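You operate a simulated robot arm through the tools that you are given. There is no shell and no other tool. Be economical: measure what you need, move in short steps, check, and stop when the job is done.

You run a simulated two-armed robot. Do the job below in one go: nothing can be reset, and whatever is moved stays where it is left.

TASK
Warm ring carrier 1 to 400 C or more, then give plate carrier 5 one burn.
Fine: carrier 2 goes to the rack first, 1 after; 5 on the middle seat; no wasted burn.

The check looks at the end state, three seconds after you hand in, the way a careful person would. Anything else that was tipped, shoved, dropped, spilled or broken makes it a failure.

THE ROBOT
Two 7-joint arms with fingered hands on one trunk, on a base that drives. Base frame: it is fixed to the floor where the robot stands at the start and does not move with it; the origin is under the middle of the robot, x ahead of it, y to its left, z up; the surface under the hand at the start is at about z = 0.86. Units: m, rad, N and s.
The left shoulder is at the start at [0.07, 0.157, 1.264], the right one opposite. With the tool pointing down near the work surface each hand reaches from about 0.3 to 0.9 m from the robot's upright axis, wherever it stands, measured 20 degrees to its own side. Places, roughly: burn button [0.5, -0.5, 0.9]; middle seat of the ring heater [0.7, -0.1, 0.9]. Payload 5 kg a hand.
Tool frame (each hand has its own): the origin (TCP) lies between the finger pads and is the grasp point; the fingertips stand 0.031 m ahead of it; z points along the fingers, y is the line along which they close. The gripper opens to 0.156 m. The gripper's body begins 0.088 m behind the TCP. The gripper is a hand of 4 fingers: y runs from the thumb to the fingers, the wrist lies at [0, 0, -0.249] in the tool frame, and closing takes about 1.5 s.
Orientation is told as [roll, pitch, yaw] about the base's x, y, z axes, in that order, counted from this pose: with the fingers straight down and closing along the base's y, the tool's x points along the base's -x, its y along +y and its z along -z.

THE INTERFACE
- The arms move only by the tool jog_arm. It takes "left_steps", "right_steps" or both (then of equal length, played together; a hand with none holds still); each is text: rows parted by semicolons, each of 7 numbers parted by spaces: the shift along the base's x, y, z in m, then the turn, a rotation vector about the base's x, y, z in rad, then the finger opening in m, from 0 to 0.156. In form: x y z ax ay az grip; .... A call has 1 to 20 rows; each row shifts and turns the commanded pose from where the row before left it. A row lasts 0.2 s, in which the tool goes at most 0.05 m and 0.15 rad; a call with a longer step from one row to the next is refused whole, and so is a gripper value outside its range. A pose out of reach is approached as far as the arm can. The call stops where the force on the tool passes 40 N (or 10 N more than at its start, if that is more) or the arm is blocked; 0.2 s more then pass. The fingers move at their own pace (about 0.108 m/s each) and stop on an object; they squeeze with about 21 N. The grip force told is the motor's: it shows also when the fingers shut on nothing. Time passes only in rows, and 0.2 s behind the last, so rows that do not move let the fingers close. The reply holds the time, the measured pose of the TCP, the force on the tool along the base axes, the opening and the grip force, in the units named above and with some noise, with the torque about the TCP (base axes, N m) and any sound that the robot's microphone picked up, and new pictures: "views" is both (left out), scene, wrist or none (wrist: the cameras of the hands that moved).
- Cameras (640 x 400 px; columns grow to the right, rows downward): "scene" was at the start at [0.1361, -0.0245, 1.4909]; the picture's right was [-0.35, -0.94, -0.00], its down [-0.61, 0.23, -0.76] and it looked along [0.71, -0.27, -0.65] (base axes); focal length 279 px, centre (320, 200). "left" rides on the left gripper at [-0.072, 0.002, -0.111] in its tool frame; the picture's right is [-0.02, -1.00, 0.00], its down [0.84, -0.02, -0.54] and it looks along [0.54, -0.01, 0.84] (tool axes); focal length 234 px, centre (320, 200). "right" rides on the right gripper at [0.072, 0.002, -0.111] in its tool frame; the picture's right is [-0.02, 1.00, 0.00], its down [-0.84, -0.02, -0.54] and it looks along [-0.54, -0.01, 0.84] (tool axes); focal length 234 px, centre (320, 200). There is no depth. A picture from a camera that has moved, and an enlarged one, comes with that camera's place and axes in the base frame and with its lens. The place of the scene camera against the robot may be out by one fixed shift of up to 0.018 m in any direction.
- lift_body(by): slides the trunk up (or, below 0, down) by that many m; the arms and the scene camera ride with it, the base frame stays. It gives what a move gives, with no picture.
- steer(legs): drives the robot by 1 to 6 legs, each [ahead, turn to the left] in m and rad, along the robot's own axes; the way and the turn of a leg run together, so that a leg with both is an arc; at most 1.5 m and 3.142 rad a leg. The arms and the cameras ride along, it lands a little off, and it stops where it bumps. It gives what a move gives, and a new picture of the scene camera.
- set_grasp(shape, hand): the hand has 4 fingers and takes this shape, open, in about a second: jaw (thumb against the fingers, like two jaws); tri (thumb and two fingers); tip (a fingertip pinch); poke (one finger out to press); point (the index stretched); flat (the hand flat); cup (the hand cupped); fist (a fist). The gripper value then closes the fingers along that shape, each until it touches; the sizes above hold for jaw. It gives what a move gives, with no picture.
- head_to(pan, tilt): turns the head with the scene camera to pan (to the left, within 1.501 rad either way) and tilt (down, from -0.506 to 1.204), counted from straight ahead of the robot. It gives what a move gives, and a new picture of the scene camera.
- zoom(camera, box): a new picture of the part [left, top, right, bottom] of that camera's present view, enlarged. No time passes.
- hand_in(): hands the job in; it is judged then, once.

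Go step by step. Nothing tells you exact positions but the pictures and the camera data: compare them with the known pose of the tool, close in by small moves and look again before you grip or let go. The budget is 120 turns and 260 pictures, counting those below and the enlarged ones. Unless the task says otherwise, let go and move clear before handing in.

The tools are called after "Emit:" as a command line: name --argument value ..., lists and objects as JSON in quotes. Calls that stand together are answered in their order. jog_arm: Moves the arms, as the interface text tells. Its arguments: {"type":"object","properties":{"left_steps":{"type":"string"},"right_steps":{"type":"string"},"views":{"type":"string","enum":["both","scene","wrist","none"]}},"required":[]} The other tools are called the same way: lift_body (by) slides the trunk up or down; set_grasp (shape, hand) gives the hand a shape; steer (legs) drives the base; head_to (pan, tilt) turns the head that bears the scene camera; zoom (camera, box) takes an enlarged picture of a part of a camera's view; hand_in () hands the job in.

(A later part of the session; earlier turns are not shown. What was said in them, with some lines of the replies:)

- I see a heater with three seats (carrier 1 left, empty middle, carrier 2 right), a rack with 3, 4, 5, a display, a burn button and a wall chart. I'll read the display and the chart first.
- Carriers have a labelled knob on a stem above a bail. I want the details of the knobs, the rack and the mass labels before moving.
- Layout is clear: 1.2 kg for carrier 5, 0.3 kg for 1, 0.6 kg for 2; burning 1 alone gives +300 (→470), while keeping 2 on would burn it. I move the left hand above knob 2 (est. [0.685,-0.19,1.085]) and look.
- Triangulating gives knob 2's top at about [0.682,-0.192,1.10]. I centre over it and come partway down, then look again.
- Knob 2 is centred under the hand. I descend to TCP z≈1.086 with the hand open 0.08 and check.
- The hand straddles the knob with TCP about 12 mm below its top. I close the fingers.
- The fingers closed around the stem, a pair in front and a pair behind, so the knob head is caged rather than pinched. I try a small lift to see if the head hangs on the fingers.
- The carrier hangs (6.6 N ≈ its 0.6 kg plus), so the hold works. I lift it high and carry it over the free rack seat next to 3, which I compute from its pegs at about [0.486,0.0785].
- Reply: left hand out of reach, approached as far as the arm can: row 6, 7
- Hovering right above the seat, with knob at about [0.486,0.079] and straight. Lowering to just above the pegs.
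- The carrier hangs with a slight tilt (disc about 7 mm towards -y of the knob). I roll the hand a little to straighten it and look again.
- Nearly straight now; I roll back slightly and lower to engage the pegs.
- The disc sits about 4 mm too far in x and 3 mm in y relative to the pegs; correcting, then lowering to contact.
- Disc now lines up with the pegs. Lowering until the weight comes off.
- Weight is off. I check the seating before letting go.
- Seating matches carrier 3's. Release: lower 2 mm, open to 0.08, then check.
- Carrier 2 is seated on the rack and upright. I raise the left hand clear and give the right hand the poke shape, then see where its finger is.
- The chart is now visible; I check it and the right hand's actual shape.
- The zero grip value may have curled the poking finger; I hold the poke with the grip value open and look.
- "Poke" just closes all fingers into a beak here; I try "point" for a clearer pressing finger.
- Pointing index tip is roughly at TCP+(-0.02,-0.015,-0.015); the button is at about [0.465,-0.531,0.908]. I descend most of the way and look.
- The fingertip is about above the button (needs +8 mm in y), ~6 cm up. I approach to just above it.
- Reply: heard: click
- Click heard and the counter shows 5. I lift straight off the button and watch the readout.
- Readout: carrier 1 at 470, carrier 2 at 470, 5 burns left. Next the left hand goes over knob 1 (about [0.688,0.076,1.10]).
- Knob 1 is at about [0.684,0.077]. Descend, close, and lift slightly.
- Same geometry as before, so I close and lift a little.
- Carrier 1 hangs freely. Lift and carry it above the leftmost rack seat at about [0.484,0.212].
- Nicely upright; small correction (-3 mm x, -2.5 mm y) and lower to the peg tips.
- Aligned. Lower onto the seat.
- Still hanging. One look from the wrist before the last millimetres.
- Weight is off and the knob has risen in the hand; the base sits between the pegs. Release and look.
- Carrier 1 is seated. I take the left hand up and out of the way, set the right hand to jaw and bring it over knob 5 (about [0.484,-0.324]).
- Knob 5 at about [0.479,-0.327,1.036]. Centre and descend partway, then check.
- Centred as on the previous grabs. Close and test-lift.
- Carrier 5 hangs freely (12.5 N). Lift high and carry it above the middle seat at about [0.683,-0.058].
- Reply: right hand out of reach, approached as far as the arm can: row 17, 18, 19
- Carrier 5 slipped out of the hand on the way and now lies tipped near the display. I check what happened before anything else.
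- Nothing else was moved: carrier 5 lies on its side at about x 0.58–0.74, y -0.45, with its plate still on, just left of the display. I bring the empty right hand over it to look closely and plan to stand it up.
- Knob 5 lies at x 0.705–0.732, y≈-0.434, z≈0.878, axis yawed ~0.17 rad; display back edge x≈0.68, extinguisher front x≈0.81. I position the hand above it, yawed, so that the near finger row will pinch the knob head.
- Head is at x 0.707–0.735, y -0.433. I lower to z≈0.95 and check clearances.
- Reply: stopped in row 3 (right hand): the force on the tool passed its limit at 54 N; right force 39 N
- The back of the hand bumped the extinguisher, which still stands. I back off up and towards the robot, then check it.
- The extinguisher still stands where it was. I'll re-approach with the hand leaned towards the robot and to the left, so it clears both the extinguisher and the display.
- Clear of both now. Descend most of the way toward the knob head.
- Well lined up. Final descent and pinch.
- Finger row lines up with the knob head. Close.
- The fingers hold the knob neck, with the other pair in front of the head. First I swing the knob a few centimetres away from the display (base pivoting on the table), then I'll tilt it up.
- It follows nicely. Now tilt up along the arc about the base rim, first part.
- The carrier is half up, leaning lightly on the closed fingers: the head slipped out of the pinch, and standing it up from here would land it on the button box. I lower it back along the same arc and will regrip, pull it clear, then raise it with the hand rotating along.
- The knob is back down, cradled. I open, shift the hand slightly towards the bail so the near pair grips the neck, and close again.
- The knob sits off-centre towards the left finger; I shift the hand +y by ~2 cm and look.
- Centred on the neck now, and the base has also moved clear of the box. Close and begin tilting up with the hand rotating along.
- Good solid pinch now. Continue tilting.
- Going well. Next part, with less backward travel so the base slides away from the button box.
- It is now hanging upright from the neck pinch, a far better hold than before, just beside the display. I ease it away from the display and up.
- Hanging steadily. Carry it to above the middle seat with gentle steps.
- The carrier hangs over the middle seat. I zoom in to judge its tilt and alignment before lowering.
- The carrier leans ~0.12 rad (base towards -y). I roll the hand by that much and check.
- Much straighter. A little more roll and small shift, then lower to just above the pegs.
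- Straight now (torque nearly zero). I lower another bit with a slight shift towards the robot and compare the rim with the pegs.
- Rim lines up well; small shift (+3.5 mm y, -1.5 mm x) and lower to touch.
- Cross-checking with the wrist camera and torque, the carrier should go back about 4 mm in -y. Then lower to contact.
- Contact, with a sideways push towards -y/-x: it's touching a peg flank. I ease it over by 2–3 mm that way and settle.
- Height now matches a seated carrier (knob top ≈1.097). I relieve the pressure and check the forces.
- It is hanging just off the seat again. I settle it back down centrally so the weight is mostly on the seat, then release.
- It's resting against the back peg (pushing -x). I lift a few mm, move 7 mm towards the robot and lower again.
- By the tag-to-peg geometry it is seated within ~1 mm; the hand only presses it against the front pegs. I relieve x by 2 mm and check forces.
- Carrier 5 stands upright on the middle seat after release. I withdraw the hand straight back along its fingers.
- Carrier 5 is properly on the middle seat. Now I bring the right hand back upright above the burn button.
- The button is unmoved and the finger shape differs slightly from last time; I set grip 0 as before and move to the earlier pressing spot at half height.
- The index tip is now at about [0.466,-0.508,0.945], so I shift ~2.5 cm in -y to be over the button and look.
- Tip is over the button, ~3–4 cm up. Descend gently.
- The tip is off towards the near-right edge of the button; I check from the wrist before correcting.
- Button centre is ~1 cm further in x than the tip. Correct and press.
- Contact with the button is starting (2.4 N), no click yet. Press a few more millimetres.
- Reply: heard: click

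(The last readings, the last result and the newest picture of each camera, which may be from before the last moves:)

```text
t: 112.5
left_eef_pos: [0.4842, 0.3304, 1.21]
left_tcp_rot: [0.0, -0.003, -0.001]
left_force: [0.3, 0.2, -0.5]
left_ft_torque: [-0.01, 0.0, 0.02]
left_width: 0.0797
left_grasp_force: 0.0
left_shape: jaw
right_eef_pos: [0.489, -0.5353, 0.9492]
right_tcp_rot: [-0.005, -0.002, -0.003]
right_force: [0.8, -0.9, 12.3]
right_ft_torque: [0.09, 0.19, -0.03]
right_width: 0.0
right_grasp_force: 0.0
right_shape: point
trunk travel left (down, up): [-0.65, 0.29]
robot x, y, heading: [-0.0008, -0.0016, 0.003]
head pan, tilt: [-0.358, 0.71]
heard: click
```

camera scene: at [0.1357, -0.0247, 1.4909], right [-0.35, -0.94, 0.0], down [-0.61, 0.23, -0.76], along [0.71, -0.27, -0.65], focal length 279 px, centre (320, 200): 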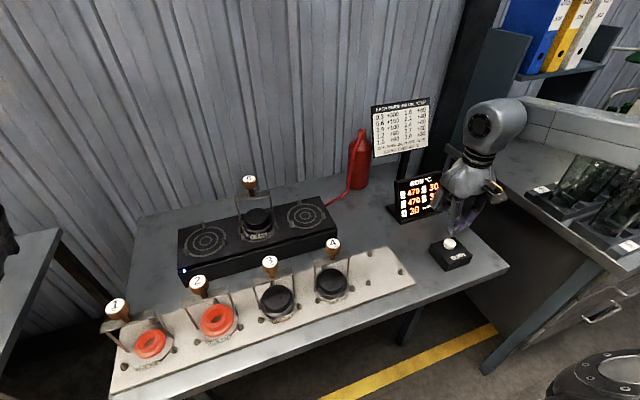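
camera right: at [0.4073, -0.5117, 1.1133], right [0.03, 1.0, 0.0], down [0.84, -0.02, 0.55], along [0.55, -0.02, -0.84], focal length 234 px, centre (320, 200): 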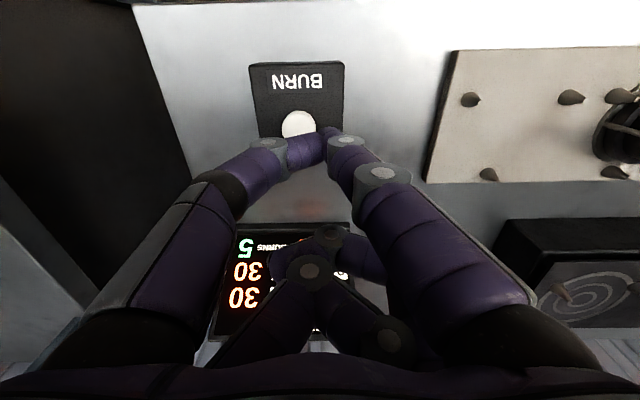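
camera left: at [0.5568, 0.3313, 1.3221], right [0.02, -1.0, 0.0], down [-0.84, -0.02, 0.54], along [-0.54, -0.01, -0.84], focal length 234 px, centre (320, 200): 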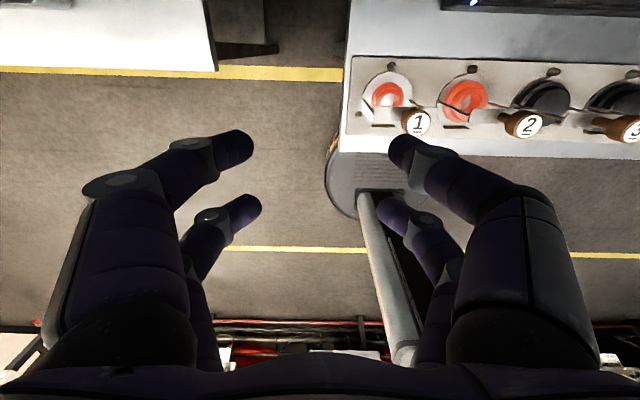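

Click heard. Lift straight off and read the display.

Emit:
jog_arm --right_steps "0 0 0.02 0 0 0 0;0 0 0.04 0 0 0 0;0 0 0.04 0 0 0 0;0 0 0.04 0 0 0 0;0 0 0.04 0 0 0 0;0 0 0.04 0 0 0 0;0 -0.03 0 0 0 0 0;0 0 0 0 0 0 0;0 0 0 0 0 0 0;0 0 0 0 0 0 0;0 0 0 0 0 0 0;0 0 0 0 0 0 0" --views "scene"

Emit:
zoom --camera "scene" --box '[340, 120, 480, 270]'

Emit:
zoom --camera "scene" --box '[90, 150, 350, 390]'

```text
t: 115.1
left_eef_pos: [0.484, 0.3284, 1.2092]
left_tcp_rot: [0.0, -0.002, -0.001]
left_force: [0.8, 0.3, 0.8]
left_ft_torque: [0.0, 0.0, -0.01]
left_width: 0.0797
left_grasp_force: 0.0
left_shape: jaw
right_eef_pos: [0.4895, -0.5685, 1.1665]
right_tcp_rot: [-0.003, 0.0, -0.001]
right_force: [0.0, 0.4, -0.6]
right_ft_torque: [-0.01, -0.04, 0.05]
right_width: 0.0002
right_grasp_force: 0.1
right_shape: point
trunk travel left (down, up): [-0.65, 0.29]
robot x, y, heading: [0.0014, -0.0029, -0.0]
head pan, tilt: [-0.358, 0.71]
camera scene: at [0.1357, -0.0246, 1.4909], right [-0.35, -0.94, 0.0], down [-0.61, 0.23, -0.76], along [0.71, -0.27, -0.65], focal length 279 px, centre (320, 200)
```

scene: 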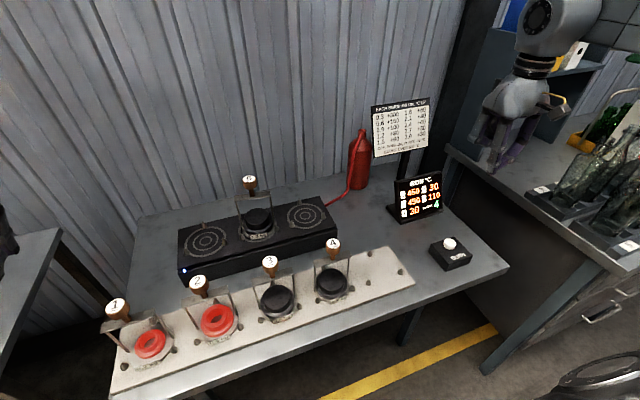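

```text
2.67 times, centred on (410, 195) of scene
camera zoom: at [0.1357, -0.0246, 1.4909], right [-0.35, -0.94, 0.0], down [-0.61, 0.23, -0.76], along [0.71, -0.27, -0.65], focal length 745 px, centre (80, 213)
```

zoom: 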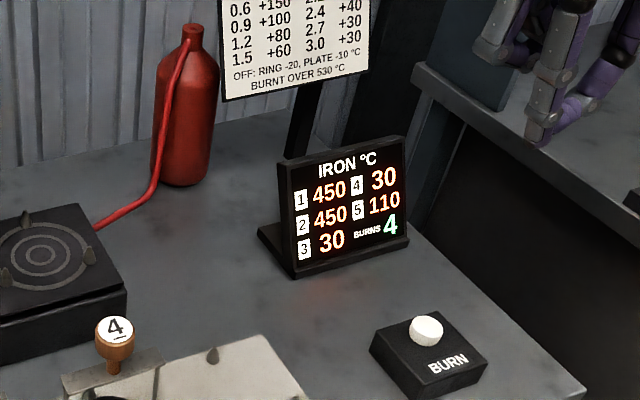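

```text
1.67 times, centred on (220, 270) of scene
camera zoom: at [0.1357, -0.0246, 1.4909], right [-0.35, -0.94, 0.0], down [-0.61, 0.23, -0.76], along [0.71, -0.27, -0.65], focal length 466 px, centre (487, 83)
```

zoom: 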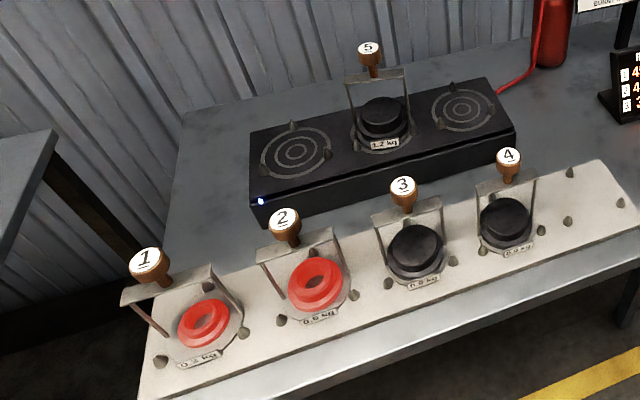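

Carrier 1 reads 450 °C, carrier 5 reads 110 °C after exactly one burn, and 4 of 6 burns are left. Carriers 1 and 2 are on the rack, 5 is on the middle seat, everything stands upright, and both hands are clear, so I hand in.

Emit:
hand_in

```text
The job is handed in.
```

The job is done and handed in: carrier 2 went to the rack first. Carrier 1 was then burned alone and racked; it reads 450 °C now. Carrier 5 got its one burn on the middle seat (110 °C), and only two burns were used.

Two things went wrong on the way:
- **Carrier 5 dropped:** it slipped from the right hand and fell on its side by the display. I picked it up again and seated it before its burn.
- **Extinguisher bumped:** the right hand hit it at about 54 N during the recovery. It stayed upright, and I saw no change in its place in the pictures.
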